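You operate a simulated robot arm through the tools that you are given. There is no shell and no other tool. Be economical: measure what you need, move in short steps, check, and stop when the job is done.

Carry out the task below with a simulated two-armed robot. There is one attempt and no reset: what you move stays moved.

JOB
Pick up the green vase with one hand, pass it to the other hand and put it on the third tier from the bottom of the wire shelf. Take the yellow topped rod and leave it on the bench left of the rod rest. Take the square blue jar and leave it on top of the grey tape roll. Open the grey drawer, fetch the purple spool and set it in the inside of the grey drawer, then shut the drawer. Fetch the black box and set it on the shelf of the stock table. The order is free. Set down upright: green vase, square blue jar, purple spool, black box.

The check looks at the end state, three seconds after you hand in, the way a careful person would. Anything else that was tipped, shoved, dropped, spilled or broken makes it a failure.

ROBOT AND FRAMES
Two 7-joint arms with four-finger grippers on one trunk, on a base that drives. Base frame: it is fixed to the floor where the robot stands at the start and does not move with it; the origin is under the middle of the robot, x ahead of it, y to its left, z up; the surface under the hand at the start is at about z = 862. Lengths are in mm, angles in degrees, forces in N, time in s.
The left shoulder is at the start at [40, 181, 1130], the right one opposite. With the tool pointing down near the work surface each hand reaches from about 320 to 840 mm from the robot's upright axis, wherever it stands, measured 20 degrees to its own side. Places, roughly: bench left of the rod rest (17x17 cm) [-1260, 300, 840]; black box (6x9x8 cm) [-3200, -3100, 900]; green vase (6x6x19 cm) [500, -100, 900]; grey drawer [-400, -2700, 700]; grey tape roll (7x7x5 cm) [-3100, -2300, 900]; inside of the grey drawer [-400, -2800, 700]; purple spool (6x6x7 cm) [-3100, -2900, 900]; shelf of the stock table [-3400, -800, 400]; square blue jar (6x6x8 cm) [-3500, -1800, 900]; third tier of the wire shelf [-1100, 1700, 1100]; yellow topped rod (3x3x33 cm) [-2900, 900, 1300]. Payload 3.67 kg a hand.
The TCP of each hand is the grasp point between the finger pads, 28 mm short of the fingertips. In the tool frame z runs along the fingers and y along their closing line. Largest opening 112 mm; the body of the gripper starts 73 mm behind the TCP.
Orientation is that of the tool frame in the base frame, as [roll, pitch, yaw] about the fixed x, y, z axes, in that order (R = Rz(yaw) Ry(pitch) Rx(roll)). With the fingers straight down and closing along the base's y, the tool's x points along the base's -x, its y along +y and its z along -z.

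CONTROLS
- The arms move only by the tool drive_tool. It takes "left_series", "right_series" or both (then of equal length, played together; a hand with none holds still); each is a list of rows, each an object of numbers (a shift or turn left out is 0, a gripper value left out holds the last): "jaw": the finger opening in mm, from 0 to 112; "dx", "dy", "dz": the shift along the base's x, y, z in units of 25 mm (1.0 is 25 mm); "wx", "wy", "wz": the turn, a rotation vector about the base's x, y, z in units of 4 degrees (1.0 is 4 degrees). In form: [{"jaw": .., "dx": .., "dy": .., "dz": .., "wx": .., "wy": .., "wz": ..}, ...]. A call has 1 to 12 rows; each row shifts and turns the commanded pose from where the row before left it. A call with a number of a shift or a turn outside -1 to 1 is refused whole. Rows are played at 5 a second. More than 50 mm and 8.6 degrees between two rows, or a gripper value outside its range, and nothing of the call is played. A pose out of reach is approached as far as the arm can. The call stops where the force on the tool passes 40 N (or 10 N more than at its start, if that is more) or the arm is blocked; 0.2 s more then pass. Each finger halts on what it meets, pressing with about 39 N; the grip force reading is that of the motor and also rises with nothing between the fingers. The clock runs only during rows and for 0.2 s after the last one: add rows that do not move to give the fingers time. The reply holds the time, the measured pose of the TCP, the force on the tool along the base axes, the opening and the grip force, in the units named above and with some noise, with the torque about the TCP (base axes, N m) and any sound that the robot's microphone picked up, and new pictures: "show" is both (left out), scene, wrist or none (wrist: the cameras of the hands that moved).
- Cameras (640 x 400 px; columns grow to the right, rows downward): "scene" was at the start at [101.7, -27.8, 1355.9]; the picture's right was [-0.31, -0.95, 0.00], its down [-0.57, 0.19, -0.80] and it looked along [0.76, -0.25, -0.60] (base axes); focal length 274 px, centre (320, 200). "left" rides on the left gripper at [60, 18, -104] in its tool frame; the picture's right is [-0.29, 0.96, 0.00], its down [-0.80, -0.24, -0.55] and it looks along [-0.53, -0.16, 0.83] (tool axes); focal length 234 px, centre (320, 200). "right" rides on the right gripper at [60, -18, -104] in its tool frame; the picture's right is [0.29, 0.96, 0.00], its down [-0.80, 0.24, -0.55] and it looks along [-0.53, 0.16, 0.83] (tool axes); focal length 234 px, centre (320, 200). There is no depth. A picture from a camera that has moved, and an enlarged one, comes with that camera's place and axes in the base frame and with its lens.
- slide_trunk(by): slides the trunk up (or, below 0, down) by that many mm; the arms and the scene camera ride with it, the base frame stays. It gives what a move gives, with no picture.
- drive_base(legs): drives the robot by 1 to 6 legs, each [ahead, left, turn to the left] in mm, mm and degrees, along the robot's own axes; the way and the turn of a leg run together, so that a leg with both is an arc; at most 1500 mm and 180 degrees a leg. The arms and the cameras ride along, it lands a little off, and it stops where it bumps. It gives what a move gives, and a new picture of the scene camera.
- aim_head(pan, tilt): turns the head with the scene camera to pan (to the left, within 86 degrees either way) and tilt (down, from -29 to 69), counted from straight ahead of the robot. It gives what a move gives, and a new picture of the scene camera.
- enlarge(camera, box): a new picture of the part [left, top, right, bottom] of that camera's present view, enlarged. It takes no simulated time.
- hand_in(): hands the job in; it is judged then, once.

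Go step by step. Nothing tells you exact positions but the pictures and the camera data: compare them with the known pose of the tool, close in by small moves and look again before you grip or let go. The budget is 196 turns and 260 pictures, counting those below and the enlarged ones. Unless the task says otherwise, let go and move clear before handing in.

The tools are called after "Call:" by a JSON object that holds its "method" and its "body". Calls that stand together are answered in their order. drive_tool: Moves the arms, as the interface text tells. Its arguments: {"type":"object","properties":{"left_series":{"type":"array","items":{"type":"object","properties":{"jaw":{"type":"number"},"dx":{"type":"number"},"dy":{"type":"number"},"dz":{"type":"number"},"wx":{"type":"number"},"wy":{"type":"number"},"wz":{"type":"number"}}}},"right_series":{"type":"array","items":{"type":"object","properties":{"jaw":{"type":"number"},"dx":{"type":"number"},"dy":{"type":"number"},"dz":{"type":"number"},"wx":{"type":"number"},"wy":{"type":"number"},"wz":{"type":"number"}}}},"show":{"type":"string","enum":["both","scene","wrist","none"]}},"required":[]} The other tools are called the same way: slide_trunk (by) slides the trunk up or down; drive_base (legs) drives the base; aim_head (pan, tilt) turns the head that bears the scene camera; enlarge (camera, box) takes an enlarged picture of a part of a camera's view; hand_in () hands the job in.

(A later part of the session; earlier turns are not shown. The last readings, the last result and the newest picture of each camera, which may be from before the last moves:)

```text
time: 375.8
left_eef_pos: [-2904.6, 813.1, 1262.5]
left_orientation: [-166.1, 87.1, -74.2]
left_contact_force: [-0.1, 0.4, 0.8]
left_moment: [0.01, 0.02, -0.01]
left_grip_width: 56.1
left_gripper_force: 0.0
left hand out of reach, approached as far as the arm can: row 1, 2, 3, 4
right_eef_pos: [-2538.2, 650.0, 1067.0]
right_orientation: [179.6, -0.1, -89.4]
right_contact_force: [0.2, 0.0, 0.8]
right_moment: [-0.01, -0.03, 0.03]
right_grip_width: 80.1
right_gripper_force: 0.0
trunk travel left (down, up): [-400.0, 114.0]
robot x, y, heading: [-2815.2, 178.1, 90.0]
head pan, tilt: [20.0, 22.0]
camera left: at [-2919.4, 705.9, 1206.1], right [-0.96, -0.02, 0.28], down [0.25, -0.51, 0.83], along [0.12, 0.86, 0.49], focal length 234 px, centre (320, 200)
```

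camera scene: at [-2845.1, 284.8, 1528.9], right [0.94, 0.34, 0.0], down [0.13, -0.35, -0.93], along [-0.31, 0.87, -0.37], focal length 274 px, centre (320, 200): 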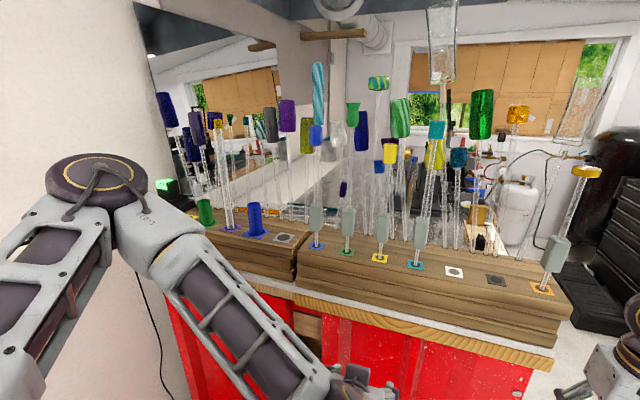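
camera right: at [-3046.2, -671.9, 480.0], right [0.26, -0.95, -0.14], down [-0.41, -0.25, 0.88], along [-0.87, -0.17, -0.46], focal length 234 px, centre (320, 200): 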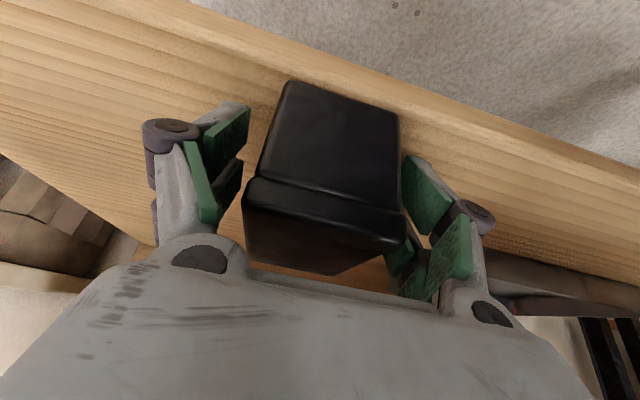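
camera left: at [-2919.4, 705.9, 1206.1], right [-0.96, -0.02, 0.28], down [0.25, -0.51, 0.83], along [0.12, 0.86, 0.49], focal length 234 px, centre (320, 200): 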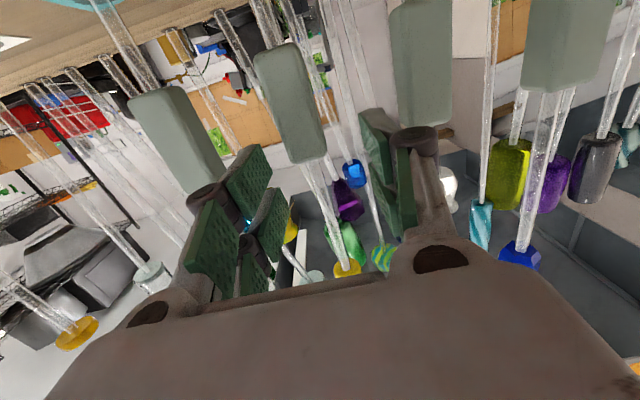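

Call:
{"method": "slide_trunk", "body": {"by": -36}}

Call:
{"method": "drive_base", "body": {"legs": [[11, -2, 0]]}}

Call:
{"method": "drive_tool", "body": {"left_series": [{"jaw": 46}, {"jaw": 38}, {"jaw": 32}, {"jaw": 26}, {"jaw": 20}, {"jaw": 14}, {}, {}], "show": "wrist"}}

```text
time: 376.6
left_eef_pos: [-2905.0, 814.3, 1225.7]
left_orientation: [-165.8, 87.2, -73.9]
left_contact_force: [0.4, -0.9, 0.1]
left_moment: [-0.01, -0.02, 0.0]
left_grip_width: 56.1
left_gripper_force: 0.0
right_eef_pos: [-2538.1, 650.2, 1031.4]
right_orientation: [179.7, 0.0, -89.4]
right_contact_force: [1.3, -0.2, 0.0]
right_moment: [0.02, 0.02, 0.03]
right_grip_width: 80.2
right_gripper_force: 0.1
trunk travel left (down, up): [-364.0, 150.0]
robot x, y, heading: [-2817.8, 179.5, 89.7]
head pan, tilt: [20.0, 22.0]
```

```text
time: 377.3
left_eef_pos: [-2903.7, 819.9, 1228.6]
left_orientation: [-164.2, 87.5, -72.3]
left_contact_force: [0.3, -0.5, -0.2]
left_moment: [-0.02, -0.02, -0.03]
left_grip_width: 56.1
left_gripper_force: 0.0
right_eef_pos: [-2537.0, 657.4, 1031.8]
right_orientation: [179.8, 0.1, -89.4]
right_contact_force: [0.3, -0.8, -0.3]
right_moment: [0.02, -0.02, 0.03]
right_grip_width: 80.0
right_gripper_force: 0.0
trunk travel left (down, up): [-364.0, 150.0]
robot x, y, heading: [-2812.9, 191.5, 89.9]
head pan, tilt: [20.0, 22.0]
camera scene: at [-2844.8, 291.9, 1492.9], right [0.94, 0.34, 0.0], down [0.13, -0.35, -0.93], along [-0.31, 0.87, -0.37], focal length 274 px, centre (320, 200)
```

scene: 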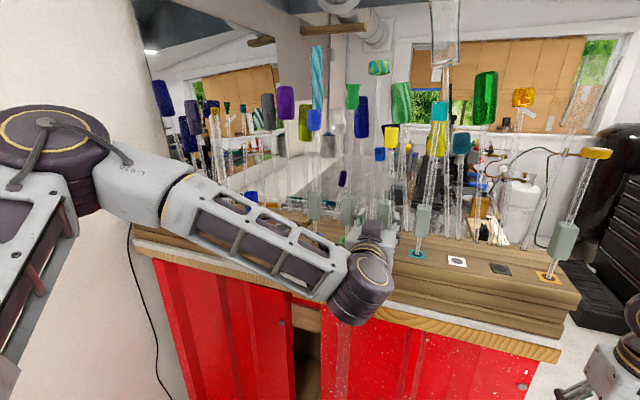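

```text
time: 379.1
left_eef_pos: [-2901.4, 823.0, 1226.0]
left_orientation: [-166.0, 87.2, -74.1]
left_contact_force: [-0.4, -0.9, -0.4]
left_moment: [0.02, 0.01, 0.02]
left_grip_width: 13.8
left_gripper_force: 0.1
right_eef_pos: [-2535.8, 661.6, 1030.3]
right_orientation: [179.7, -0.1, -89.4]
right_contact_force: [-0.1, 1.4, 0.2]
right_moment: [0.0, 0.0, 0.01]
right_grip_width: 79.9
right_gripper_force: 0.1
trunk travel left (down, up): [-364.0, 150.0]
robot x, y, heading: [-2809.4, 186.6, 89.9]
head pan, tilt: [20.0, 22.0]
camera left: at [-2917.3, 716.6, 1169.6], right [-0.96, -0.02, 0.28], down [0.25, -0.51, 0.83], along [0.13, 0.86, 0.49], focal length 234 px, centre (320, 200)
```

left: 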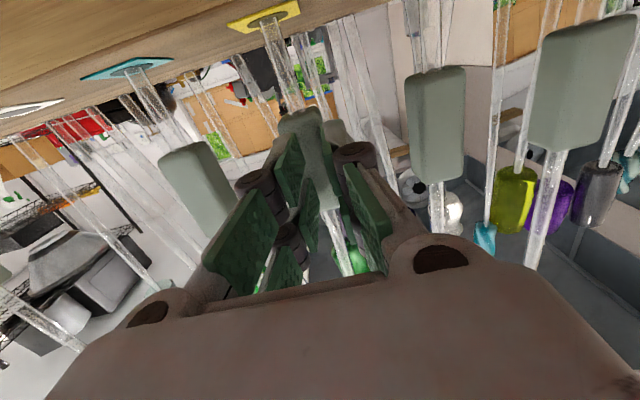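

The fingers closed just short of the rod: it stands ~50 mm deeper (y≈885). I'll reopen and roll the base forward.

Call:
{"method": "drive_tool", "body": {"left_series": [{"jaw": 58}, {}, {}], "show": "none"}}

Call:
{"method": "drive_base", "body": {"legs": [[49, 0, 0]]}}

Call:
{"method": "drive_tool", "body": {"left_series": [{"jaw": 46}, {"jaw": 38}, {"jaw": 32}, {"jaw": 26}, {"jaw": 20}, {"jaw": 14}, {}], "show": "none"}}

```text
time: 379.9
left_eef_pos: [-2902.0, 823.3, 1226.2]
left_orientation: [-165.9, 87.3, -74.0]
left_contact_force: [-0.1, 0.5, -0.3]
left_moment: [0.01, 0.0, -0.01]
left_grip_width: 58.2
left_gripper_force: 0.0
right_eef_pos: [-2536.7, 662.4, 1030.4]
right_orientation: [179.7, -0.1, -89.3]
right_contact_force: [0.0, 0.4, 0.7]
right_moment: [0.02, 0.0, 0.0]
right_grip_width: 79.9
right_gripper_force: 0.0
trunk travel left (down, up): [-364.0, 150.0]
robot x, y, heading: [-2808.9, 190.9, 89.5]
head pan, tilt: [20.0, 22.0]
```

```text
time: 380.8
left_eef_pos: [-2902.7, 866.9, 1228.6]
left_orientation: [-164.5, 87.4, -72.5]
left_contact_force: [0.0, -0.1, 0.1]
left_moment: [0.05, 0.03, 0.03]
left_grip_width: 58.2
left_gripper_force: 0.0
right_eef_pos: [-2537.5, 705.6, 1032.8]
right_orientation: [179.7, 0.1, -89.4]
right_contact_force: [0.0, -1.0, -0.1]
right_moment: [0.05, 0.01, -0.02]
right_grip_width: 79.8
right_gripper_force: 0.1
trunk travel left (down, up): [-364.0, 150.0]
robot x, y, heading: [-2811.4, 236.7, 89.8]
head pan, tilt: [20.0, 22.0]
camera scene: at [-2843.9, 339.0, 1493.0], right [0.94, 0.34, 0.0], down [0.13, -0.35, -0.93], along [-0.31, 0.87, -0.37], focal length 274 px, centre (320, 200)
```

scene: 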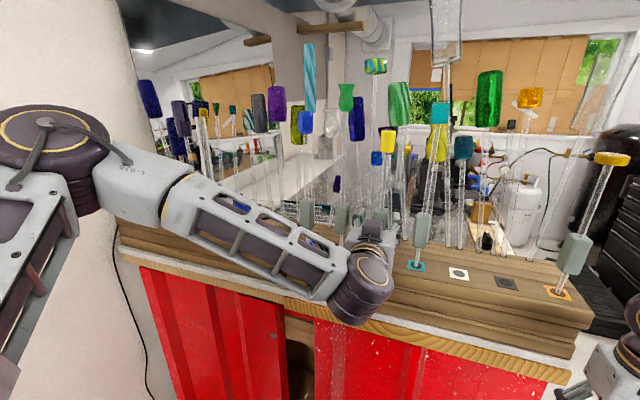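

```text
time: 382.4
left_eef_pos: [-2902.1, 871.7, 1226.8]
left_orientation: [-166.2, 87.3, -74.4]
left_contact_force: [3.5, -0.9, -0.1]
left_moment: [-0.04, -0.34, 0.03]
left_grip_width: 26.5
left_gripper_force: 38.5
right_eef_pos: [-2535.9, 709.6, 1030.6]
right_orientation: [179.7, -0.2, -89.4]
right_contact_force: [-0.2, -0.3, 0.2]
right_moment: [-0.03, 0.0, 0.02]
right_grip_width: 79.9
right_gripper_force: 0.1
trunk travel left (down, up): [-364.0, 150.0]
robot x, y, heading: [-2808.3, 240.0, 89.7]
head pan, tilt: [20.0, 22.0]
```

Gripped (26.5 mm). Lifting straight up with the trunk, then backing away.

Call:
{"method": "slide_trunk", "body": {"by": 145}}

Call:
{"method": "drive_base", "body": {"legs": [[-450, 0, 0]]}}

```text
time: 384.1
left_eef_pos: [-2902.4, 873.0, 1371.9]
left_orientation: [-166.0, 87.2, -74.1]
left_contact_force: [0.5, 0.0, -0.6]
left_moment: [0.05, 0.01, -0.01]
left_grip_width: 26.7
left_gripper_force: 38.9
right_eef_pos: [-2536.0, 708.9, 1177.3]
right_orientation: [179.7, -0.2, -89.3]
right_contact_force: [0.1, 0.6, 0.2]
right_moment: [0.02, 0.01, 0.01]
right_grip_width: 79.9
right_gripper_force: 0.1
trunk travel left (down, up): [-509.0, 5.0]
robot x, y, heading: [-2812.8, 234.8, 90.0]
head pan, tilt: [20.0, 22.0]
```

```text
time: 386.9
left_eef_pos: [-2904.8, 422.3, 1371.0]
left_orientation: [-166.3, 87.1, -74.2]
left_contact_force: [-0.5, -0.4, -1.3]
left_moment: [0.0, -0.01, -0.03]
left_grip_width: 26.4
left_gripper_force: 38.8
right_eef_pos: [-2538.1, 259.7, 1175.0]
right_orientation: [179.7, -0.2, -89.4]
right_contact_force: [0.2, -0.1, -0.2]
right_moment: [-0.01, 0.02, 0.0]
right_grip_width: 80.1
right_gripper_force: 0.0
trunk travel left (down, up): [-509.0, 5.0]
robot x, y, heading: [-2812.3, -211.5, 90.0]
head pan, tilt: [20.0, 22.0]
camera scene: at [-2845.4, -106.0, 1637.7], right [0.94, 0.34, 0.0], down [0.13, -0.35, -0.93], along [-0.32, 0.87, -0.38], focal length 274 px, centre (320, 200)
```

scene: 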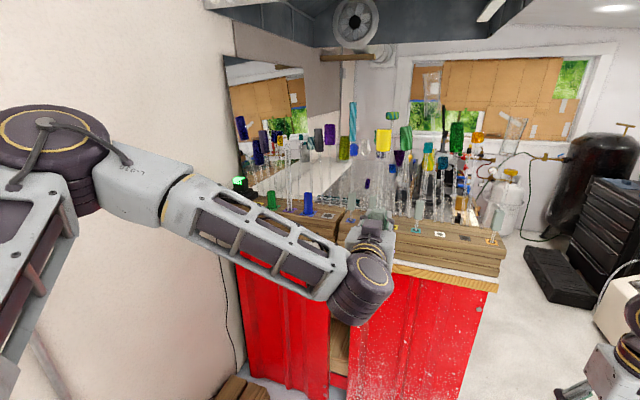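

The rod is out. I'll aim the head down, then drive around to face the island bench from the west, near its (-1260,300) spot.

Call:
{"method": "aim_head", "body": {"pan": -8, "tilt": 42}}

Call:
{"method": "drive_base", "body": {"legs": [[0, 0, -90], [760, 470, 0]]}}

```text
time: 387.9
left_eef_pos: [-2904.6, 420.0, 1371.5]
left_orientation: [-165.6, 87.2, -73.5]
left_contact_force: [-0.1, 0.1, -0.3]
left_moment: [-0.04, -0.04, 0.01]
left_grip_width: 26.5
left_gripper_force: 39.1
right_eef_pos: [-2538.4, 258.7, 1175.7]
right_orientation: [179.7, 0.1, -89.4]
right_contact_force: [-0.5, -0.2, -0.2]
right_moment: [0.01, 0.03, -0.01]
right_grip_width: 80.1
right_gripper_force: 0.1
trunk travel left (down, up): [-509.0, 5.0]
robot x, y, heading: [-2814.5, -214.2, 90.1]
head pan, tilt: [-8.0, 42.0]
camera scene: at [-2802.2, -113.1, 1606.9], right [0.99, -0.14, 0.0], down [-0.09, -0.66, -0.74], along [0.1, 0.74, -0.67], focal length 274 px, centre (320, 200)
```

scene: 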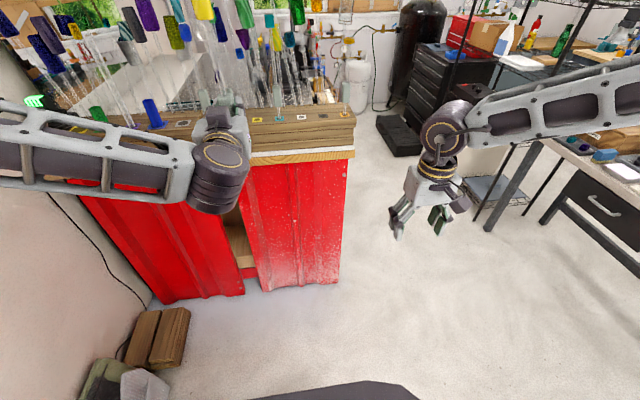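

```text
time: 396.8
left_eef_pos: [-1411.7, 339.1, 1371.4]
left_orientation: [-166.1, 87.4, -164.3]
left_contact_force: [0.1, 0.3, -0.7]
left_moment: [0.01, 0.0, 0.02]
left_grip_width: 26.7
left_gripper_force: 39.1
right_eef_pos: [-1575.1, -26.5, 1176.4]
right_orientation: [179.8, -0.1, -179.6]
right_contact_force: [0.3, 0.0, 0.6]
right_moment: [0.01, 0.0, -0.03]
right_grip_width: 79.9
right_gripper_force: 0.1
trunk travel left (down, up): [-509.0, 5.0]
robot x, y, heading: [-2044.7, 252.7, -0.5]
head pan, tilt: [-8.0, 42.0]
camera scene: at [-1945.0, 236.3, 1606.8], right [-0.15, -0.99, 0.0], down [-0.66, 0.1, -0.74], along [0.74, -0.11, -0.67], focal length 274 px, centre (320, 200)
```

scene: 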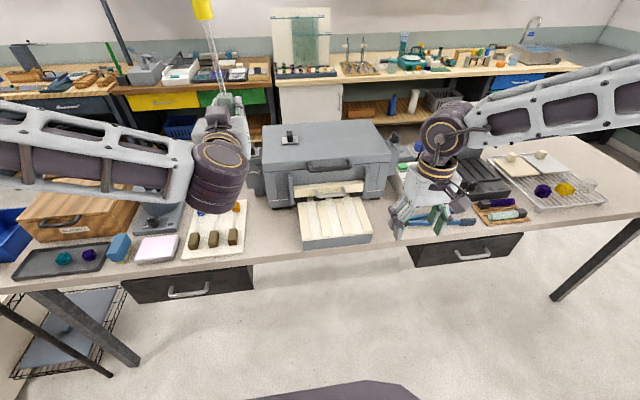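

Call:
{"method": "enlarge", "body": {"camera": "scene", "box": [180, 130, 400, 280]}}

```text
2.67 times, centred on (290, 205) of scene
camera zoom: at [-1945.0, 236.3, 1606.8], right [-0.15, -0.99, 0.0], down [-0.66, 0.1, -0.74], along [0.74, -0.11, -0.67], focal length 730 px, centre (400, 187)
```

zoom: 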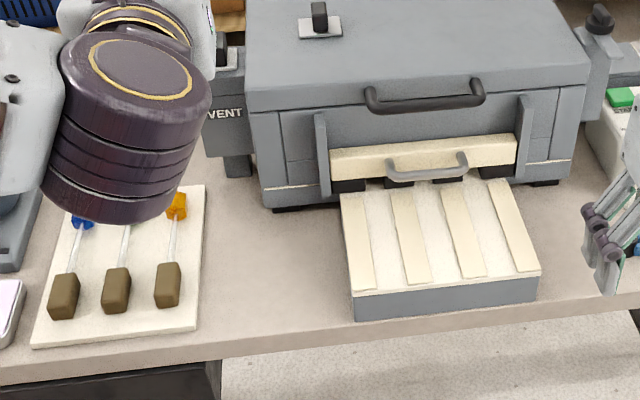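

The gap left of the ridged rod rest is clear (y≈210–410, up to the oven at x≈-1118 and its vent box at -1040). I'll lay the rod down there, roughly along x, so the hand must swing from level to pointing down.

Call:
{"method": "drive_base", "body": {"legs": [[150, 0, 0]]}}

Call:
{"method": "slide_trunk", "body": {"by": -190}}

Call:
{"method": "drive_tool", "body": {"left_series": [{"wy": 1}, {"wy": 1}, {"wy": 1}, {"wy": 1}, {"wy": 1}, {"wy": 1}, {"wy": 1}, {"wy": 1}, {"wy": 1}, {"wy": 1}, {"wy": 1}, {"wy": 1}], "show": "none"}}

Call:
{"method": "drive_tool", "body": {"left_series": [{"wy": 1}, {"wy": 1}, {"wy": 1}, {"wy": 1}, {"wy": 1}, {"wy": 1}, {"wy": 1}, {"wy": 1}, {"wy": 1}, {"wy": 0.7}, {"wz": 0.9}, {"wz": 0.9}], "show": "none"}}

```text
time: 398.2
left_eef_pos: [-1263.6, 340.2, 1372.7]
left_orientation: [-164.8, 87.4, -163.0]
left_contact_force: [-0.4, -0.7, -1.2]
left_moment: [0.01, 0.02, -0.02]
left_grip_width: 26.7
left_gripper_force: 38.8
right_eef_pos: [-1427.5, -26.3, 1176.5]
right_orientation: [179.8, 0.1, -179.5]
right_contact_force: [0.3, -0.4, -0.3]
right_moment: [-0.04, -0.01, 0.04]
right_grip_width: 79.9
right_gripper_force: 0.1
trunk travel left (down, up): [-509.0, 5.0]
robot x, y, heading: [-1895.0, 249.2, -0.3]
head pan, tilt: [-8.0, 42.0]
camera scene: at [-1798.1, 236.2, 1607.0], right [-0.14, -0.99, 0.0], down [-0.66, 0.1, -0.74], along [0.74, -0.11, -0.67], focal length 274 px, centre (320, 200)
```

scene: 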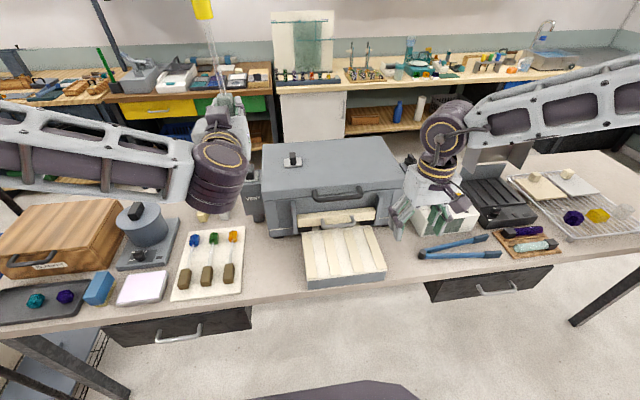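

```text
time: 400.3
left_eef_pos: [-1262.7, 340.5, 1181.6]
left_orientation: [-165.5, 87.4, -163.7]
left_contact_force: [0.6, -0.4, -2.7]
left_moment: [-0.02, -0.02, 0.03]
left_grip_width: 26.4
left_gripper_force: 38.7
right_eef_pos: [-1424.2, -25.7, 985.7]
right_orientation: [179.6, 0.0, -179.5]
right_contact_force: [0.7, 0.0, 0.2]
right_moment: [0.01, -0.01, 0.0]
right_grip_width: 79.8
right_gripper_force: 0.0
trunk travel left (down, up): [-319.0, 195.0]
robot x, y, heading: [-1897.9, 246.4, -0.4]
head pan, tilt: [-8.0, 42.0]
```

```text
time: 402.9
left_eef_pos: [-1261.5, 339.9, 1181.5]
left_orientation: [178.9, 39.2, -179.1]
left_contact_force: [0.4, -0.4, -1.4]
left_moment: [0.02, 0.04, -0.02]
left_grip_width: 26.8
left_gripper_force: 39.6
right_eef_pos: [-1424.6, -27.1, 984.9]
right_orientation: [179.7, 0.0, -179.6]
right_contact_force: [0.1, -0.4, 0.3]
right_moment: [0.0, 0.02, -0.02]
right_grip_width: 80.0
right_gripper_force: 0.1
trunk travel left (down, up): [-319.0, 195.0]
robot x, y, heading: [-1895.9, 252.1, -0.6]
head pan, tilt: [-8.0, 42.0]
```

```text
time: 405.5
left_eef_pos: [-1261.7, 339.5, 1180.5]
left_orientation: [178.8, 27.4, -179.1]
left_contact_force: [-0.3, -1.3, -0.5]
left_moment: [-0.01, 0.03, 0.0]
left_grip_width: 26.7
left_gripper_force: 39.2
left hand out of reach, approached as far as the arm can: row 4, 5, 6, 7, 8, 9, 11, 12
right_eef_pos: [-1425.1, -27.3, 986.2]
right_orientation: [179.8, -0.2, -179.5]
right_contact_force: [0.5, -0.2, 0.0]
right_moment: [0.01, 0.01, -0.02]
right_grip_width: 80.0
right_gripper_force: 0.1
trunk travel left (down, up): [-319.0, 195.0]
robot x, y, heading: [-1897.0, 248.8, 0.1]
head pan, tilt: [-8.0, 42.0]
```

Call:
{"method": "drive_tool", "body": {"left_series": [{"dz": -1}, {"dz": -1}, {"dz": -1}, {"dz": -1}, {"dz": -1, "wy": 1}, {"wy": 1}, {"wy": 1}, {"wy": 1}, {"wy": 1}, {"wy": 1}, {"wy": 0.8}, {}], "show": "none"}}

Call:
{"method": "drive_tool", "body": {"left_series": [{"wz": 1}, {"wz": 0.9}, {"dx": 0.4, "dy": -0.2}, {}], "show": "scene"}}

```text
time: 408.1
left_eef_pos: [-1295.4, 382.4, 1059.8]
left_orientation: [178.3, 0.1, -179.2]
left_contact_force: [-1.3, -0.4, -0.3]
left_moment: [0.02, 0.02, -0.01]
left_grip_width: 26.6
left_gripper_force: 38.5
left hand out of reach, approached as far as the arm can: row 5, 6, 7, 8, 9, 10, 11
right_eef_pos: [-1424.9, -26.6, 985.9]
right_orientation: [179.7, -0.1, -179.5]
right_contact_force: [0.9, 0.7, -0.5]
right_moment: [-0.01, 0.03, -0.05]
right_grip_width: 79.8
right_gripper_force: 0.1
trunk travel left (down, up): [-319.0, 195.0]
robot x, y, heading: [-1898.6, 250.7, -0.5]
head pan, tilt: [-8.0, 42.0]
```

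```text
time: 409.1
left_eef_pos: [-1292.5, 385.4, 1062.1]
left_orientation: [178.4, 0.1, -171.5]
left_contact_force: [0.2, -0.1, -2.0]
left_moment: [-0.02, 0.06, -0.02]
left_grip_width: 26.5
left_gripper_force: 38.4
left hand out of reach, approached as far as the arm can: row 3
right_eef_pos: [-1424.7, -26.1, 985.2]
right_orientation: [179.7, -0.1, -179.5]
right_contact_force: [0.3, -0.1, 0.2]
right_moment: [-0.01, -0.02, 0.01]
right_grip_width: 79.7
right_gripper_force: 0.1
trunk travel left (down, up): [-319.0, 195.0]
robot x, y, heading: [-1896.1, 248.6, -0.6]
head pan, tilt: [-8.0, 42.0]
camera scene: at [-1794.7, 236.1, 1416.6], right [-0.14, -0.99, 0.0], down [-0.66, 0.1, -0.74], along [0.74, -0.11, -0.67], focal length 274 px, centre (320, 200)
```

scene: 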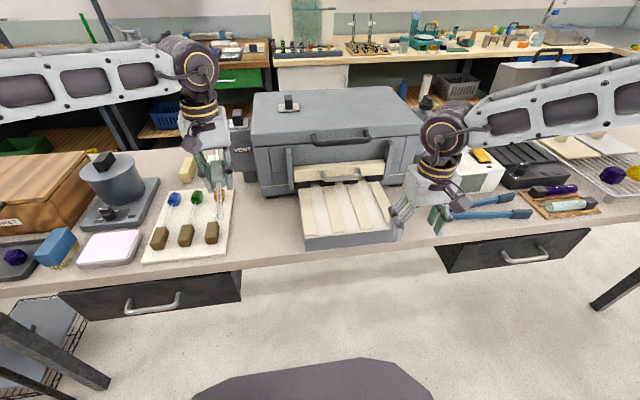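

Call:
{"method": "slide_trunk", "body": {"by": -100}}

Call:
{"method": "drive_tool", "body": {"left_series": [{"dx": 0.6, "dy": -0.7}, {"dx": 0.6, "dy": -0.7}, {"dx": 0.4, "dy": -0.6}, {}], "show": "wrist"}}

```text
time: 410.4
left_eef_pos: [-1293.3, 385.5, 964.1]
left_orientation: [178.3, 0.3, -171.5]
left_contact_force: [-0.2, -0.3, -1.4]
left_moment: [0.0, 0.03, 0.01]
left_grip_width: 26.7
left_gripper_force: 39.1
right_eef_pos: [-1424.2, -25.2, 887.9]
right_orientation: [179.7, -0.1, -179.5]
right_contact_force: [-0.6, 0.2, -0.4]
right_moment: [-0.01, -0.04, 0.01]
right_grip_width: 79.9
right_gripper_force: 0.0
trunk travel left (down, up): [-219.0, 295.0]
robot x, y, heading: [-1894.8, 249.1, -0.6]
head pan, tilt: [-8.0, 42.0]
```

```text
time: 411.4
left_eef_pos: [-1292.4, 384.8, 963.6]
left_orientation: [178.4, 0.3, -171.7]
left_contact_force: [-0.4, 0.2, -0.7]
left_moment: [-0.01, 0.05, 0.04]
left_grip_width: 26.5
left_gripper_force: 38.6
left hand out of reach, approached as far as the arm can: row 1, 2, 3
right_eef_pos: [-1424.6, -26.2, 887.1]
right_orientation: [179.7, -0.1, -179.5]
right_contact_force: [-0.1, 0.3, -0.7]
right_moment: [0.02, -0.01, 0.02]
right_grip_width: 79.9
right_gripper_force: 0.0
trunk travel left (down, up): [-219.0, 295.0]
robot x, y, heading: [-1898.8, 250.1, -0.5]
head pan, tilt: [-8.0, 42.0]
camera left: at [-1354.8, 391.0, 1066.6], right [0.14, 0.99, 0.03], down [0.82, -0.14, 0.55], along [0.55, -0.06, -0.83], focal length 234 px, centre (320, 200)
```

left: 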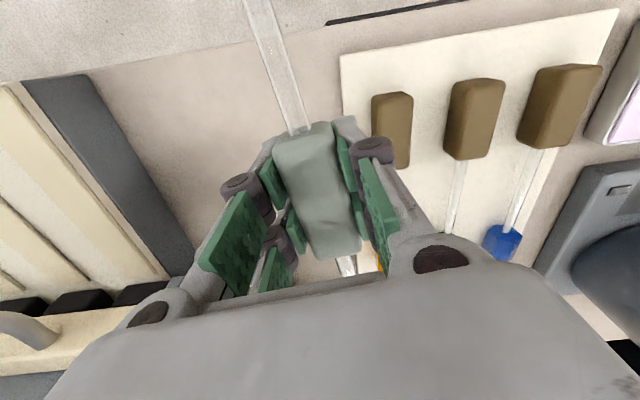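

Call:
{"method": "drive_tool", "body": {"right_series": [{"dx": -1, "dz": 1}, {"dx": -1, "dz": 1}, {"dz": 1}, {"dz": 1}, {"dz": 1}, {"dz": 1}, {"dz": 1}], "show": "none"}}

Call:
{"method": "drive_base", "body": {"legs": [[38, -52, 0.4]]}}

Call:
{"method": "slide_trunk", "body": {"by": -70}}

Call:
{"method": "enlarge", "body": {"camera": "left", "box": [0, 0, 640, 400]}}

```text
time: 413.0
left_eef_pos: [-1293.6, 385.7, 964.1]
left_orientation: [178.5, 0.3, -171.6]
left_contact_force: [0.7, 0.0, -1.4]
left_moment: [-0.04, 0.05, 0.03]
left_grip_width: 26.4
left_gripper_force: 39.1
right_eef_pos: [-1474.0, -25.0, 1062.8]
right_orientation: [179.7, -0.1, -179.4]
right_contact_force: [0.4, -0.6, -0.1]
right_moment: [0.02, 0.03, -0.02]
right_grip_width: 80.0
right_gripper_force: 0.1
trunk travel left (down, up): [-219.0, 295.0]
robot x, y, heading: [-1895.1, 247.3, -0.3]
head pan, tilt: [-8.0, 42.0]
```

```text
time: 414.0
left_eef_pos: [-1269.7, 350.7, 960.2]
left_orientation: [177.9, -0.5, -171.0]
left_contact_force: [-2.2, 1.2, -2.5]
left_moment: [0.01, 0.21, 0.39]
left_grip_width: 26.8
left_gripper_force: 39.1
right_eef_pos: [-1443.3, -63.5, 1061.1]
right_orientation: [179.6, -0.2, -179.0]
right_contact_force: [0.3, -0.3, 0.3]
right_moment: [0.06, 0.0, -0.03]
right_grip_width: 79.7
right_gripper_force: 0.0
trunk travel left (down, up): [-219.0, 295.0]
robot x, y, heading: [-1869.0, 209.5, 0.1]
head pan, tilt: [-8.0, 42.0]
stopped in leg 1: the force on the tool passed its limit at 49 N (the readings are from after the stop); the commanded pose is now the measured one
camera scene: at [-1766.0, 195.7, 1317.5], right [-0.14, -0.99, 0.0], down [-0.66, 0.09, -0.74], along [0.74, -0.1, -0.67], focal length 274 px, centre (320, 200)
```

scene: 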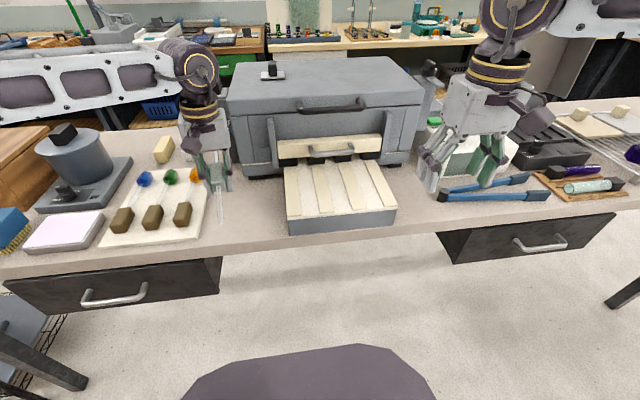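

```text
time: 415.1
left_eef_pos: [-1271.0, 352.9, 892.1]
left_orientation: [178.2, -0.4, -171.1]
left_contact_force: [-0.7, -0.3, -0.9]
left_moment: [-0.03, 0.04, 0.0]
left_grip_width: 26.7
left_gripper_force: 39.2
right_eef_pos: [-1445.2, -59.6, 991.8]
right_orientation: [179.8, 0.0, -178.8]
right_contact_force: [-0.1, -0.4, -0.1]
right_moment: [0.02, 0.01, 0.0]
right_grip_width: 80.0
right_gripper_force: 0.0
trunk travel left (down, up): [-149.0, 365.0]
robot x, y, heading: [-1871.4, 211.1, 0.3]
head pan, tilt: [-8.0, 42.0]
```

```text
1.00 times, centred on (320, 200) of left (not enlarged: the box is as wide or as high as the picture)
camera zoom: at [-1331.2, 357.9, 996.0], right [0.14, 0.99, 0.03], down [0.83, -0.13, 0.54], along [0.54, -0.05, -0.84], focal length 234 px, centre (320, 200)
```

zoom: 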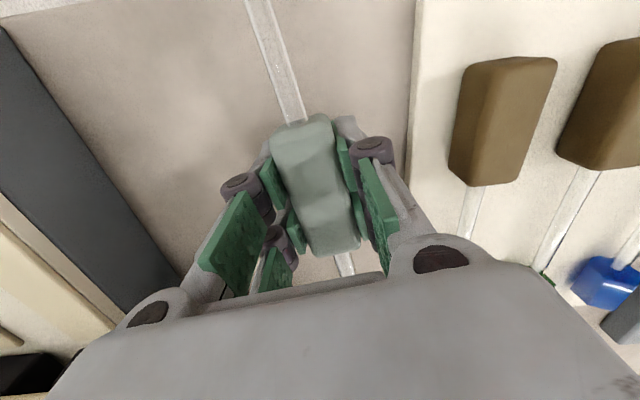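

The rod's head had touched the oven's vent box; I'll pull it back 25 mm and then lower gently.

Call:
{"method": "drive_tool", "body": {"left_series": [{"dx": -0.5, "dy": -0.2}, {"dx": -0.5, "dy": -0.2}, {}], "show": "none"}}

Call:
{"method": "slide_trunk", "body": {"by": -12}}

Call:
{"method": "slide_trunk", "body": {"by": -5}}

Call:
{"method": "slide_trunk", "body": {"by": -4}}

```text
time: 415.9
left_eef_pos: [-1295.0, 341.9, 890.8]
left_orientation: [178.3, -0.5, -171.1]
left_contact_force: [0.2, 1.3, -0.7]
left_moment: [0.01, 0.02, 0.01]
left_grip_width: 26.7
left_gripper_force: 39.4
right_eef_pos: [-1443.6, -60.5, 991.8]
right_orientation: [179.8, -0.1, -178.9]
right_contact_force: [-0.3, -0.8, -0.9]
right_moment: [-0.01, 0.01, -0.04]
right_grip_width: 80.3
right_gripper_force: 0.0
trunk travel left (down, up): [-149.0, 365.0]
robot x, y, heading: [-1871.4, 210.9, -0.2]
head pan, tilt: [-8.0, 42.0]
```

```text
time: 416.5
left_eef_pos: [-1295.1, 344.6, 878.8]
left_orientation: [178.2, -0.4, -170.9]
left_contact_force: [0.4, -0.3, -1.1]
left_moment: [-0.04, 0.03, -0.02]
left_grip_width: 26.6
left_gripper_force: 39.3
right_eef_pos: [-1446.6, -59.3, 979.4]
right_orientation: [179.8, -0.1, -179.0]
right_contact_force: [-0.4, -0.3, 0.3]
right_moment: [0.01, -0.01, -0.02]
right_grip_width: 79.9
right_gripper_force: 0.1
trunk travel left (down, up): [-137.0, 377.0]
robot x, y, heading: [-1874.2, 213.1, 0.2]
head pan, tilt: [-8.0, 42.0]
```

```text
time: 417.0
left_eef_pos: [-1295.9, 342.8, 878.2]
left_orientation: [178.3, -0.1, -171.0]
left_contact_force: [0.4, 3.1, 22.2]
left_moment: [-0.34, -0.16, 0.02]
left_grip_width: 26.6
left_gripper_force: 38.7
right_eef_pos: [-1446.7, -59.6, 975.4]
right_orientation: [179.9, 0.0, -179.0]
right_contact_force: [-1.1, 1.7, -0.1]
right_moment: [0.0, 0.01, -0.03]
right_grip_width: 80.1
right_gripper_force: 0.0
trunk travel left (down, up): [-132.0, 382.0]
robot x, y, heading: [-1870.8, 214.3, 0.1]
head pan, tilt: [-8.0, 42.0]
```

```text
time: 417.4
left_eef_pos: [-1294.1, 342.7, 878.5]
left_orientation: [178.4, 0.0, -171.1]
left_contact_force: [-7.2, 2.0, 12.1]
left_moment: [-0.22, 0.27, -0.15]
left_grip_width: 26.4
left_gripper_force: 39.7
right_eef_pos: [-1446.5, -60.1, 973.3]
right_orientation: [179.8, 0.0, -178.9]
right_contact_force: [-0.2, -0.2, 0.4]
right_moment: [-0.01, 0.04, -0.04]
right_grip_width: 79.7
right_gripper_force: 0.0
trunk travel left (down, up): [-130.0, 384.0]
robot x, y, heading: [-1871.8, 214.3, 0.1]
head pan, tilt: [-8.0, 42.0]
stopped: the force on the tool passed its limit at 44 N (the readings are from after the stop); the commanded pose is now the measured one
```

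Call:
{"method": "slide_trunk", "body": {"by": 3}}

Call:
{"method": "drive_tool", "body": {"left_series": [{"jaw": 31}, {"jaw": 38}, {"jaw": 50}, {"jaw": 60}, {}], "show": "wrist"}}

Call:
{"method": "slide_trunk", "body": {"by": 200}}

Call:
{"method": "enlarge", "body": {"camera": "scene", "box": [100, 60, 420, 280]}}

```text
time: 417.9
left_eef_pos: [-1292.9, 343.4, 877.3]
left_orientation: [178.5, -0.1, -171.0]
left_contact_force: [0.7, 0.1, -1.2]
left_moment: [-0.02, 0.02, -0.03]
left_grip_width: 26.6
left_gripper_force: 39.2
right_eef_pos: [-1445.9, -60.2, 974.5]
right_orientation: [179.8, -0.1, -179.1]
right_contact_force: [-0.1, 0.3, 0.2]
right_moment: [-0.01, 0.0, 0.01]
right_grip_width: 80.0
right_gripper_force: 0.1
trunk travel left (down, up): [-133.0, 381.0]
robot x, y, heading: [-1870.2, 211.3, 0.2]
head pan, tilt: [-8.0, 42.0]
```

```text
time: 419.1
left_eef_pos: [-1293.0, 343.1, 878.5]
left_orientation: [178.4, 0.0, -170.9]
left_contact_force: [0.0, 0.9, 0.0]
left_moment: [-0.02, 0.0, 0.0]
left_grip_width: 60.2
left_gripper_force: 0.1
right_eef_pos: [-1444.4, -59.9, 975.3]
right_orientation: [179.8, -0.2, -178.9]
right_contact_force: [-0.4, 0.7, -0.4]
right_moment: [0.0, -0.02, 0.0]
right_grip_width: 79.9
right_gripper_force: 0.1
trunk travel left (down, up): [-133.0, 381.0]
robot x, y, heading: [-1871.1, 213.8, -0.0]
head pan, tilt: [-8.0, 42.0]
camera left: at [-1355.1, 348.4, 982.6], right [0.13, 0.99, 0.03], down [0.83, -0.13, 0.55], along [0.54, -0.05, -0.84], focal length 234 px, centre (320, 200)
```

left: 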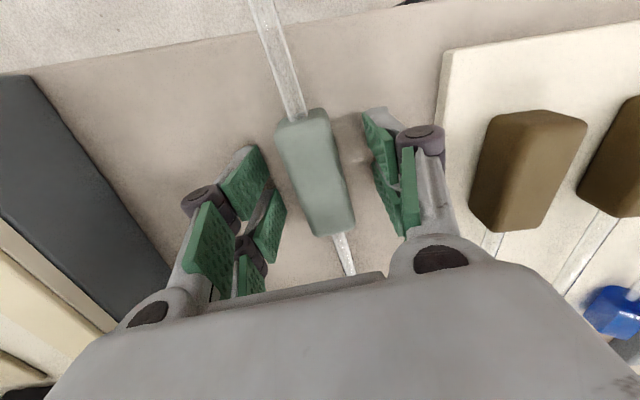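

```text
time: 421.3
left_eef_pos: [-1293.8, 343.4, 1078.8]
left_orientation: [178.4, -0.1, -171.0]
left_contact_force: [0.2, -0.7, 0.2]
left_moment: [0.01, 0.02, 0.0]
left_grip_width: 60.0
left_gripper_force: 0.1
right_eef_pos: [-1444.9, -59.7, 1174.7]
right_orientation: [179.8, -0.2, -179.0]
right_contact_force: [0.0, -0.3, 0.4]
right_moment: [0.0, -0.01, 0.01]
right_grip_width: 80.3
right_gripper_force: 0.1
trunk travel left (down, up): [-333.0, 181.0]
robot x, y, heading: [-1876.1, 213.1, 0.1]
head pan, tilt: [-8.0, 42.0]
```

```text
1.82 times, centred on (260, 170) of scene
camera zoom: at [-1767.5, 200.2, 1430.0], right [-0.14, -0.99, 0.0], down [-0.66, 0.09, -0.74], along [0.74, -0.1, -0.67], focal length 498 px, centre (429, 254)
```

zoom: 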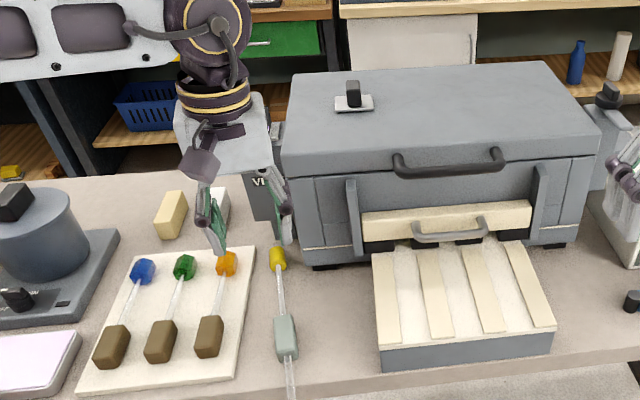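

The rod lies on the bench left of the rod rest, parallel to the others. Now the spool: one long drive back to the west bench, ending with the spool in front of the right hand.

Call:
{"method": "drive_base", "body": {"legs": [[-250, 0, 0], [0, 0, -90], [1400, 0, 0], [1000, 0, 0], [0, 0, -60], [538, 224, 0]]}}

```text
time: 444.9
left_eef_pos: [-2936.2, -3027.0, 1078.1]
left_orientation: [178.4, -0.1, 38.4]
left_contact_force: [-0.3, -0.1, -0.2]
left_moment: [0.0, 0.0, -0.01]
left_grip_width: 59.9
left_gripper_force: 0.0
right_eef_pos: [-3000.2, -2601.0, 1175.8]
right_orientation: [179.8, -0.1, 30.4]
right_contact_force: [-0.6, -0.6, 0.9]
right_moment: [0.0, -0.01, -0.03]
right_grip_width: 80.1
right_gripper_force: 0.0
trunk travel left (down, up): [-333.0, 181.0]
robot x, y, heading: [-2495.9, -2629.0, -150.3]
head pan, tilt: [-8.0, 42.0]
camera scene: at [-2594.3, -2672.8, 1430.1], right [-0.37, 0.93, 0.0], down [0.62, 0.24, -0.74], along [-0.69, -0.27, -0.67], focal length 274 px, centre (320, 200)
```

scene: 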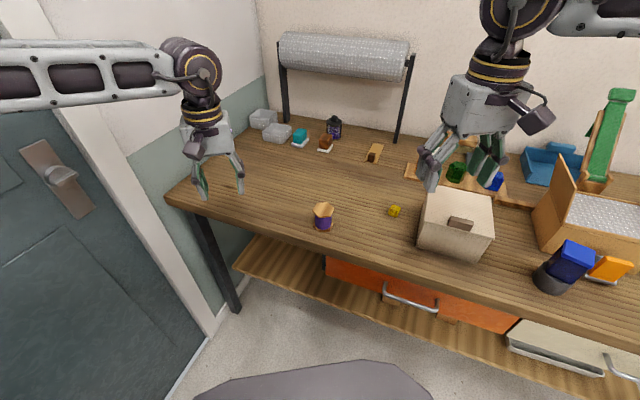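

Call:
{"method": "slide_trunk", "body": {"by": -60}}

Call:
{"method": "drive_tool", "body": {"right_series": [{"dx": -0.36, "dy": -0.95, "jaw": 92}, {"dx": -0.36, "dy": -0.95}, {"dx": -0.36, "dy": -0.95}, {"dx": -0.36, "dy": -0.95}, {"dx": -0.36, "dy": -0.95}, {"dx": -0.36, "dy": -0.95}, {"dx": -0.36, "dy": -0.95}, {"dx": -0.36, "dy": -0.95}, {"dx": -0.36, "dy": -0.95, "dz": -1}, {"dx": -0.36, "dy": -0.95, "dz": -1}, {"dx": -0.3, "dy": -0.86, "dz": -1}, {"dz": -1}], "show": "wrist"}}

```text
time: 445.9
left_eef_pos: [-2935.8, -3028.1, 1019.3]
left_orientation: [178.4, 0.0, 38.5]
left_contact_force: [-0.4, -0.2, 0.0]
left_moment: [0.0, -0.01, 0.01]
left_grip_width: 59.8
left_gripper_force: 0.1
right_eef_pos: [-3002.2, -2601.7, 1115.0]
right_orientation: [179.7, 0.0, 30.5]
right_contact_force: [-0.2, -0.2, 0.2]
right_moment: [-0.04, -0.02, -0.03]
right_grip_width: 79.7
right_gripper_force: 0.0
trunk travel left (down, up): [-273.0, 241.0]
robot x, y, heading: [-2498.3, -2631.5, -150.4]
head pan, tilt: [-8.0, 42.0]
```

```text
time: 448.5
left_eef_pos: [-2936.2, -3027.1, 1018.5]
left_orientation: [178.4, -0.1, 38.4]
left_contact_force: [-0.4, -0.2, -0.2]
left_moment: [0.0, 0.0, 0.01]
left_grip_width: 60.1
left_gripper_force: 0.0
right_eef_pos: [-3087.3, -2813.6, 1013.3]
right_orientation: [179.8, 0.0, 30.4]
right_contact_force: [-0.9, 0.3, 0.4]
right_moment: [-0.02, -0.02, -0.02]
right_grip_width: 91.9
right_gripper_force: 0.1
right hand out of reach, approached as far as the arm can: row 10, 11
trunk travel left (down, up): [-273.0, 241.0]
robot x, y, heading: [-2495.6, -2631.1, -150.6]
head pan, tilt: [-8.0, 42.0]
camera right: at [-3044.8, -2769.1, 1119.2], right [0.73, -0.68, 0.01], down [-0.57, -0.61, 0.56], along [-0.37, -0.41, -0.83], focal length 234 px, centre (320, 200)
```

right: 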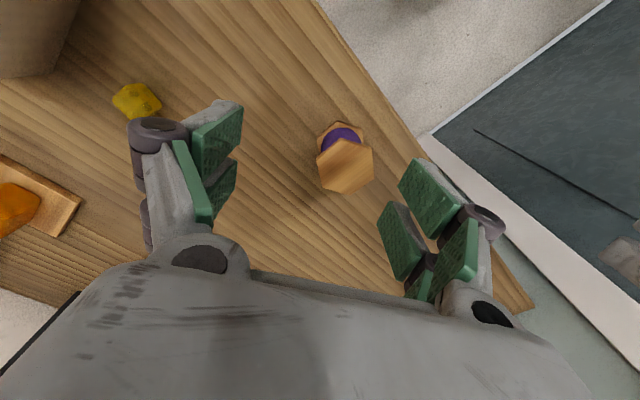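

Call:
{"method": "drive_tool", "body": {"right_series": [{"dz": -1, "wz": 1}, {"dz": -0.8, "wz": 1}, {"dx": -0.15, "dy": -0.8, "wz": 1}, {"dx": -0.15, "dy": -0.9, "wz": 1}, {}], "show": "wrist"}}

```text
time: 449.7
left_eef_pos: [-2935.5, -3027.9, 1018.3]
left_orientation: [178.4, 0.0, 38.5]
left_contact_force: [0.8, -0.7, 0.4]
left_moment: [0.0, 0.02, 0.01]
left_grip_width: 60.1
left_gripper_force: 0.1
right_eef_pos: [-3084.3, -2809.8, 977.4]
right_orientation: [179.7, 0.0, 46.3]
right_contact_force: [0.1, 0.8, 0.5]
right_moment: [0.0, -0.01, 0.03]
right_grip_width: 91.7
right_gripper_force: 0.0
right hand out of reach, approached as far as the arm can: row 1, 2, 3, 4
trunk travel left (down, up): [-273.0, 241.0]
robot x, y, heading: [-2497.8, -2631.1, -150.7]
head pan, tilt: [-8.0, 42.0]
camera right: at [-3055.4, -2755.0, 1082.4], right [0.89, -0.45, 0.0], down [-0.38, -0.74, 0.56], along [-0.25, -0.5, -0.83], focal length 234 px, centre (320, 200)
```

right: 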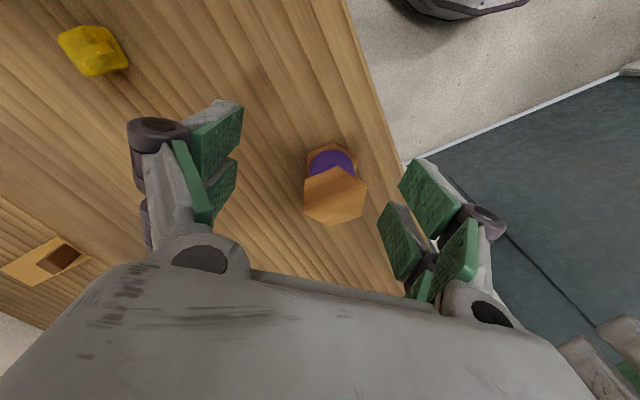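

Call:
{"method": "slide_trunk", "body": {"by": 80}}

Call:
{"method": "drive_tool", "body": {"right_series": [{"dz": -1}, {"dz": -1}, {"dz": -1}, {"dz": -0.8}, {"dx": -0.2, "dy": -0.9}, {"dx": -0.24, "dy": -1}, {}], "show": "wrist"}}

```text
time: 450.9
left_eef_pos: [-2935.6, -3029.0, 1098.5]
left_orientation: [178.4, 0.0, 38.4]
left_contact_force: [-0.7, -0.4, 1.0]
left_moment: [-0.02, -0.04, 0.01]
left_grip_width: 60.0
left_gripper_force: 0.0
right_eef_pos: [-3084.3, -2809.5, 1057.3]
right_orientation: [179.7, -0.1, 46.4]
right_contact_force: [0.3, 0.1, -0.6]
right_moment: [-0.01, -0.02, -0.01]
right_grip_width: 92.1
right_gripper_force: 0.1
trunk travel left (down, up): [-353.0, 161.0]
robot x, y, heading: [-2497.8, -2635.3, -150.5]
head pan, tilt: [-8.0, 42.0]
```

```text
time: 452.5
left_eef_pos: [-2935.5, -3028.3, 1098.9]
left_orientation: [178.4, -0.1, 38.4]
left_contact_force: [-0.8, 0.2, 0.1]
left_moment: [0.0, -0.04, -0.02]
left_grip_width: 60.1
left_gripper_force: 0.1
right_eef_pos: [-3079.2, -2792.4, 985.5]
right_orientation: [179.7, 0.1, 46.4]
right_contact_force: [0.4, 0.4, -0.2]
right_moment: [-0.02, 0.01, -0.04]
right_grip_width: 92.2
right_gripper_force: 0.0
right hand out of reach, approached as far as the arm can: row 1, 2, 3, 4, 5, 6
trunk travel left (down, up): [-353.0, 161.0]
robot x, y, heading: [-2497.2, -2630.8, -150.5]
head pan, tilt: [-8.0, 42.0]
camera right: at [-3051.3, -2737.5, 1090.0], right [0.89, -0.45, 0.0], down [-0.38, -0.74, 0.56], along [-0.25, -0.5, -0.83], focal length 234 px, centre (320, 200)
```

right: 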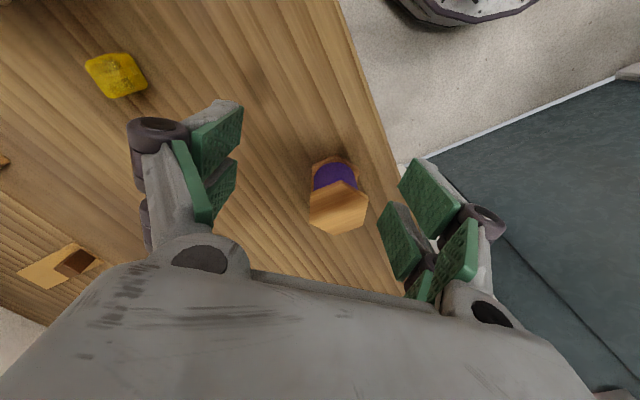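

Call:
{"method": "drive_base", "body": {"legs": [[100, 0, 0]]}}

Call:
{"method": "drive_tool", "body": {"right_series": [{"dx": 0.95, "dy": -0.25}, {"dx": 0.95, "dy": -0.25}, {"dx": 0.94, "dy": -0.2}, {"dz": -1}, {}], "show": "none"}}

```text
time: 453.6
left_eef_pos: [-3021.6, -3076.7, 1098.1]
left_orientation: [178.4, 0.0, 38.5]
left_contact_force: [-0.8, -0.2, 0.0]
left_moment: [0.04, -0.01, 0.01]
left_grip_width: 60.4
left_gripper_force: 0.1
right_eef_pos: [-3167.1, -2841.3, 984.9]
right_orientation: [179.6, 0.1, 46.4]
right_contact_force: [0.4, 0.4, 0.2]
right_moment: [-0.01, -0.01, -0.01]
right_grip_width: 91.9
right_gripper_force: 0.1
trunk travel left (down, up): [-353.0, 161.0]
robot x, y, heading: [-2586.5, -2684.6, -150.3]
head pan, tilt: [-8.0, 42.0]
camera scene: at [-2681.0, -2722.0, 1450.0], right [-0.37, 0.93, 0.0], down [0.62, 0.25, -0.74], along [-0.69, -0.27, -0.67], focal length 274 px, centre (320, 200)
```

scene: 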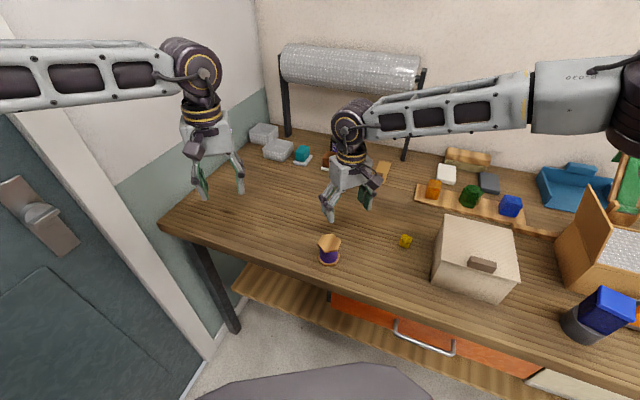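

```text
time: 454.8
left_eef_pos: [-3023.8, -3076.5, 1097.8]
left_orientation: [178.4, -0.1, 38.4]
left_contact_force: [0.4, -0.4, 0.1]
left_moment: [0.01, 0.02, -0.01]
left_grip_width: 60.0
left_gripper_force: 0.1
right_eef_pos: [-3094.1, -2843.8, 965.2]
right_orientation: [179.6, 0.0, 46.4]
right_contact_force: [-0.5, 0.2, -0.5]
right_moment: [0.0, -0.01, 0.0]
right_grip_width: 91.9
right_gripper_force: 0.1
right hand out of reach, approached as far as the arm can: row 2, 3, 4
trunk travel left (down, up): [-353.0, 161.0]
robot x, y, heading: [-2581.6, -2678.2, -150.3]
head pan, tilt: [-8.0, 42.0]
```

Call:
{"method": "drive_tool", "body": {"right_series": [{"wz": -1, "dz": 0.4}, {"wz": -1}, {"wz": -1}, {"wz": -1}, {"wz": -1}, {"wz": -1}, {"wz": -1}, {"wz": -1}, {"wz": -1}, {"wz": -1}, {"wz": -1}, {"wz": -1}], "show": "none"}}

Call:
{"method": "drive_tool", "body": {"right_series": [{"wz": -0.8, "dy": -0.5}, {"dz": -0.6}, {"dz": -0.6}, {}], "show": "wrist"}}

```text
time: 457.4
left_eef_pos: [-3021.3, -3076.9, 1098.2]
left_orientation: [178.3, 0.0, 38.4]
left_contact_force: [-0.5, 0.4, -0.4]
left_moment: [0.01, -0.01, 0.02]
left_grip_width: 59.7
left_gripper_force: 0.1
right_eef_pos: [-3092.8, -2844.2, 976.4]
right_orientation: [179.8, 0.1, -1.7]
right_contact_force: [-0.3, 0.1, -0.5]
right_moment: [0.0, -0.03, 0.01]
right_grip_width: 92.0
right_gripper_force: 0.1
trunk travel left (down, up): [-353.0, 161.0]
robot x, y, heading: [-2584.8, -2677.8, -150.5]
head pan, tilt: [-8.0, 42.0]
```

```text
time: 458.4
left_eef_pos: [-3022.6, -3078.0, 1097.4]
left_orientation: [178.4, 0.0, 38.4]
left_contact_force: [-0.2, 0.3, 0.3]
left_moment: [-0.02, -0.01, 0.02]
left_grip_width: 60.1
left_gripper_force: 0.1
right_eef_pos: [-3093.2, -2839.3, 953.7]
right_orientation: [179.5, 0.2, -4.8]
right_contact_force: [-0.6, 0.3, 0.0]
right_moment: [0.0, 0.01, 0.03]
right_grip_width: 92.0
right_gripper_force: 0.1
right hand out of reach, approached as far as the arm can: row 1, 2, 3
trunk travel left (down, up): [-353.0, 161.0]
robot x, y, heading: [-2588.3, -2681.8, -150.7]
head pan, tilt: [-8.0, 42.0]
camera right: at [-3031.5, -2826.6, 1057.8], right [0.21, -0.98, 0.01], down [-0.81, -0.17, 0.56], along [-0.54, -0.12, -0.83], focal length 234 px, centre (320, 200)
```

right: 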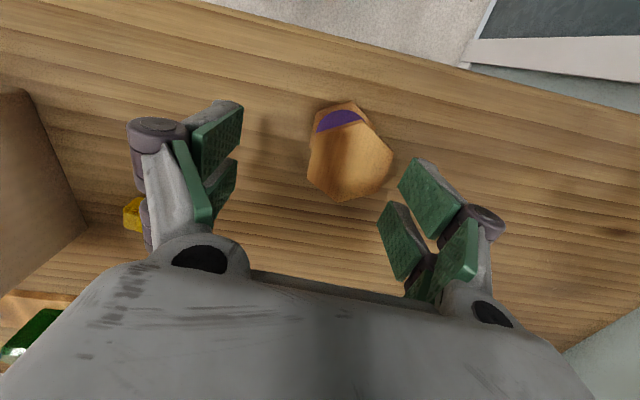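

Call:
{"method": "drive_tool", "body": {"right_series": [{"dx": 0.3, "dz": 0.3, "wx": 0.08, "wy": 1}, {"dx": 0.3, "wx": 0.08, "wy": 1}, {"dx": 0.3, "wx": 0.08, "wy": 1}, {"dx": 0.3, "dy": -0.2, "wx": 0.08, "wy": 1}, {"dx": 0.3, "dy": -0.2, "wx": 0.08, "wy": 1}, {"dx": 0.2, "dy": -0.3, "wx": 0.08, "wy": 1}, {"dy": -0.2, "wx": 0.08, "wy": 1}, {"wx": 0.04, "wy": 0.5}, {}], "show": "none"}}

```text
time: 460.4
left_eef_pos: [-3021.3, -3076.8, 1098.7]
left_orientation: [178.3, 0.0, 38.4]
left_contact_force: [-0.1, -0.2, -0.2]
left_moment: [-0.02, -0.03, -0.01]
left_grip_width: 59.7
left_gripper_force: 0.0
right_eef_pos: [-3067.0, -2807.9, 983.8]
right_orientation: [179.4, 30.0, -4.8]
right_contact_force: [0.0, 0.5, -0.5]
right_moment: [-0.02, 0.03, -0.05]
right_grip_width: 92.0
right_gripper_force: 0.1
right hand out of reach, approached as far as the arm can: row 3, 4, 5, 6, 7, 8
trunk travel left (down, up): [-353.0, 161.0]
robot x, y, heading: [-2586.4, -2683.3, -150.6]
head pan, tilt: [-8.0, 42.0]
```

Call:
{"method": "drive_base", "body": {"legs": [[-107, -74, 0], [0, 0, 16.6]]}}

Call:
{"method": "drive_tool", "body": {"right_series": [{"wz": 1}, {"wz": 1}, {"wz": 1}, {"wz": 1}, {"wz": 1}, {"wz": 1, "dx": -0.7}, {"wz": 1, "dx": -0.7}, {"wz": 1, "dx": -0.7}, {"wz": 0.6, "dx": -0.8, "dz": -0.4}, {"dx": -0.7, "dz": -0.4}, {"dx": -0.7, "dz": -0.4}, {}], "show": "none"}}

```text
time: 462.7
left_eef_pos: [-2832.9, -3068.4, 1098.1]
left_orientation: [178.4, -0.1, 54.9]
left_contact_force: [0.2, 0.4, -0.9]
left_moment: [0.01, 0.01, 0.01]
left_grip_width: 60.3
left_gripper_force: 0.1
right_eef_pos: [-2953.6, -2823.4, 984.1]
right_orientation: [179.5, 30.1, 11.7]
right_contact_force: [-0.4, -0.4, -0.5]
right_moment: [-0.02, -0.03, 0.04]
right_grip_width: 92.0
right_gripper_force: 0.2
trunk travel left (down, up): [-353.0, 161.0]
robot x, y, heading: [-2527.8, -2563.9, -134.0]
head pan, tilt: [-8.0, 42.0]
camera scene: at [-2608.8, -2630.8, 1449.9], right [-0.62, 0.79, 0.0], down [0.53, 0.41, -0.74], along [-0.59, -0.46, -0.67], focal length 274 px, centre (320, 200)
```

scene: 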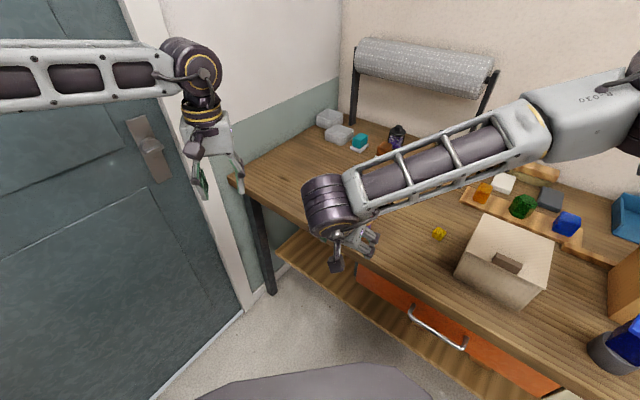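

```text
time: 465.3
left_eef_pos: [-2833.8, -3066.8, 1098.0]
left_orientation: [178.4, 0.0, 54.9]
left_contact_force: [-0.3, -0.5, 0.9]
left_moment: [0.0, 0.0, 0.0]
left_grip_width: 59.7
left_gripper_force: 0.1
right_eef_pos: [-3059.5, -2820.9, 954.2]
right_orientation: [179.4, 30.1, 46.1]
right_contact_force: [-0.2, 0.4, 0.5]
right_moment: [0.01, -0.01, 0.02]
right_grip_width: 92.1
right_gripper_force: 0.0
trunk travel left (down, up): [-353.0, 161.0]
robot x, y, heading: [-2528.1, -2564.0, -134.1]
head pan, tilt: [-8.0, 42.0]
```

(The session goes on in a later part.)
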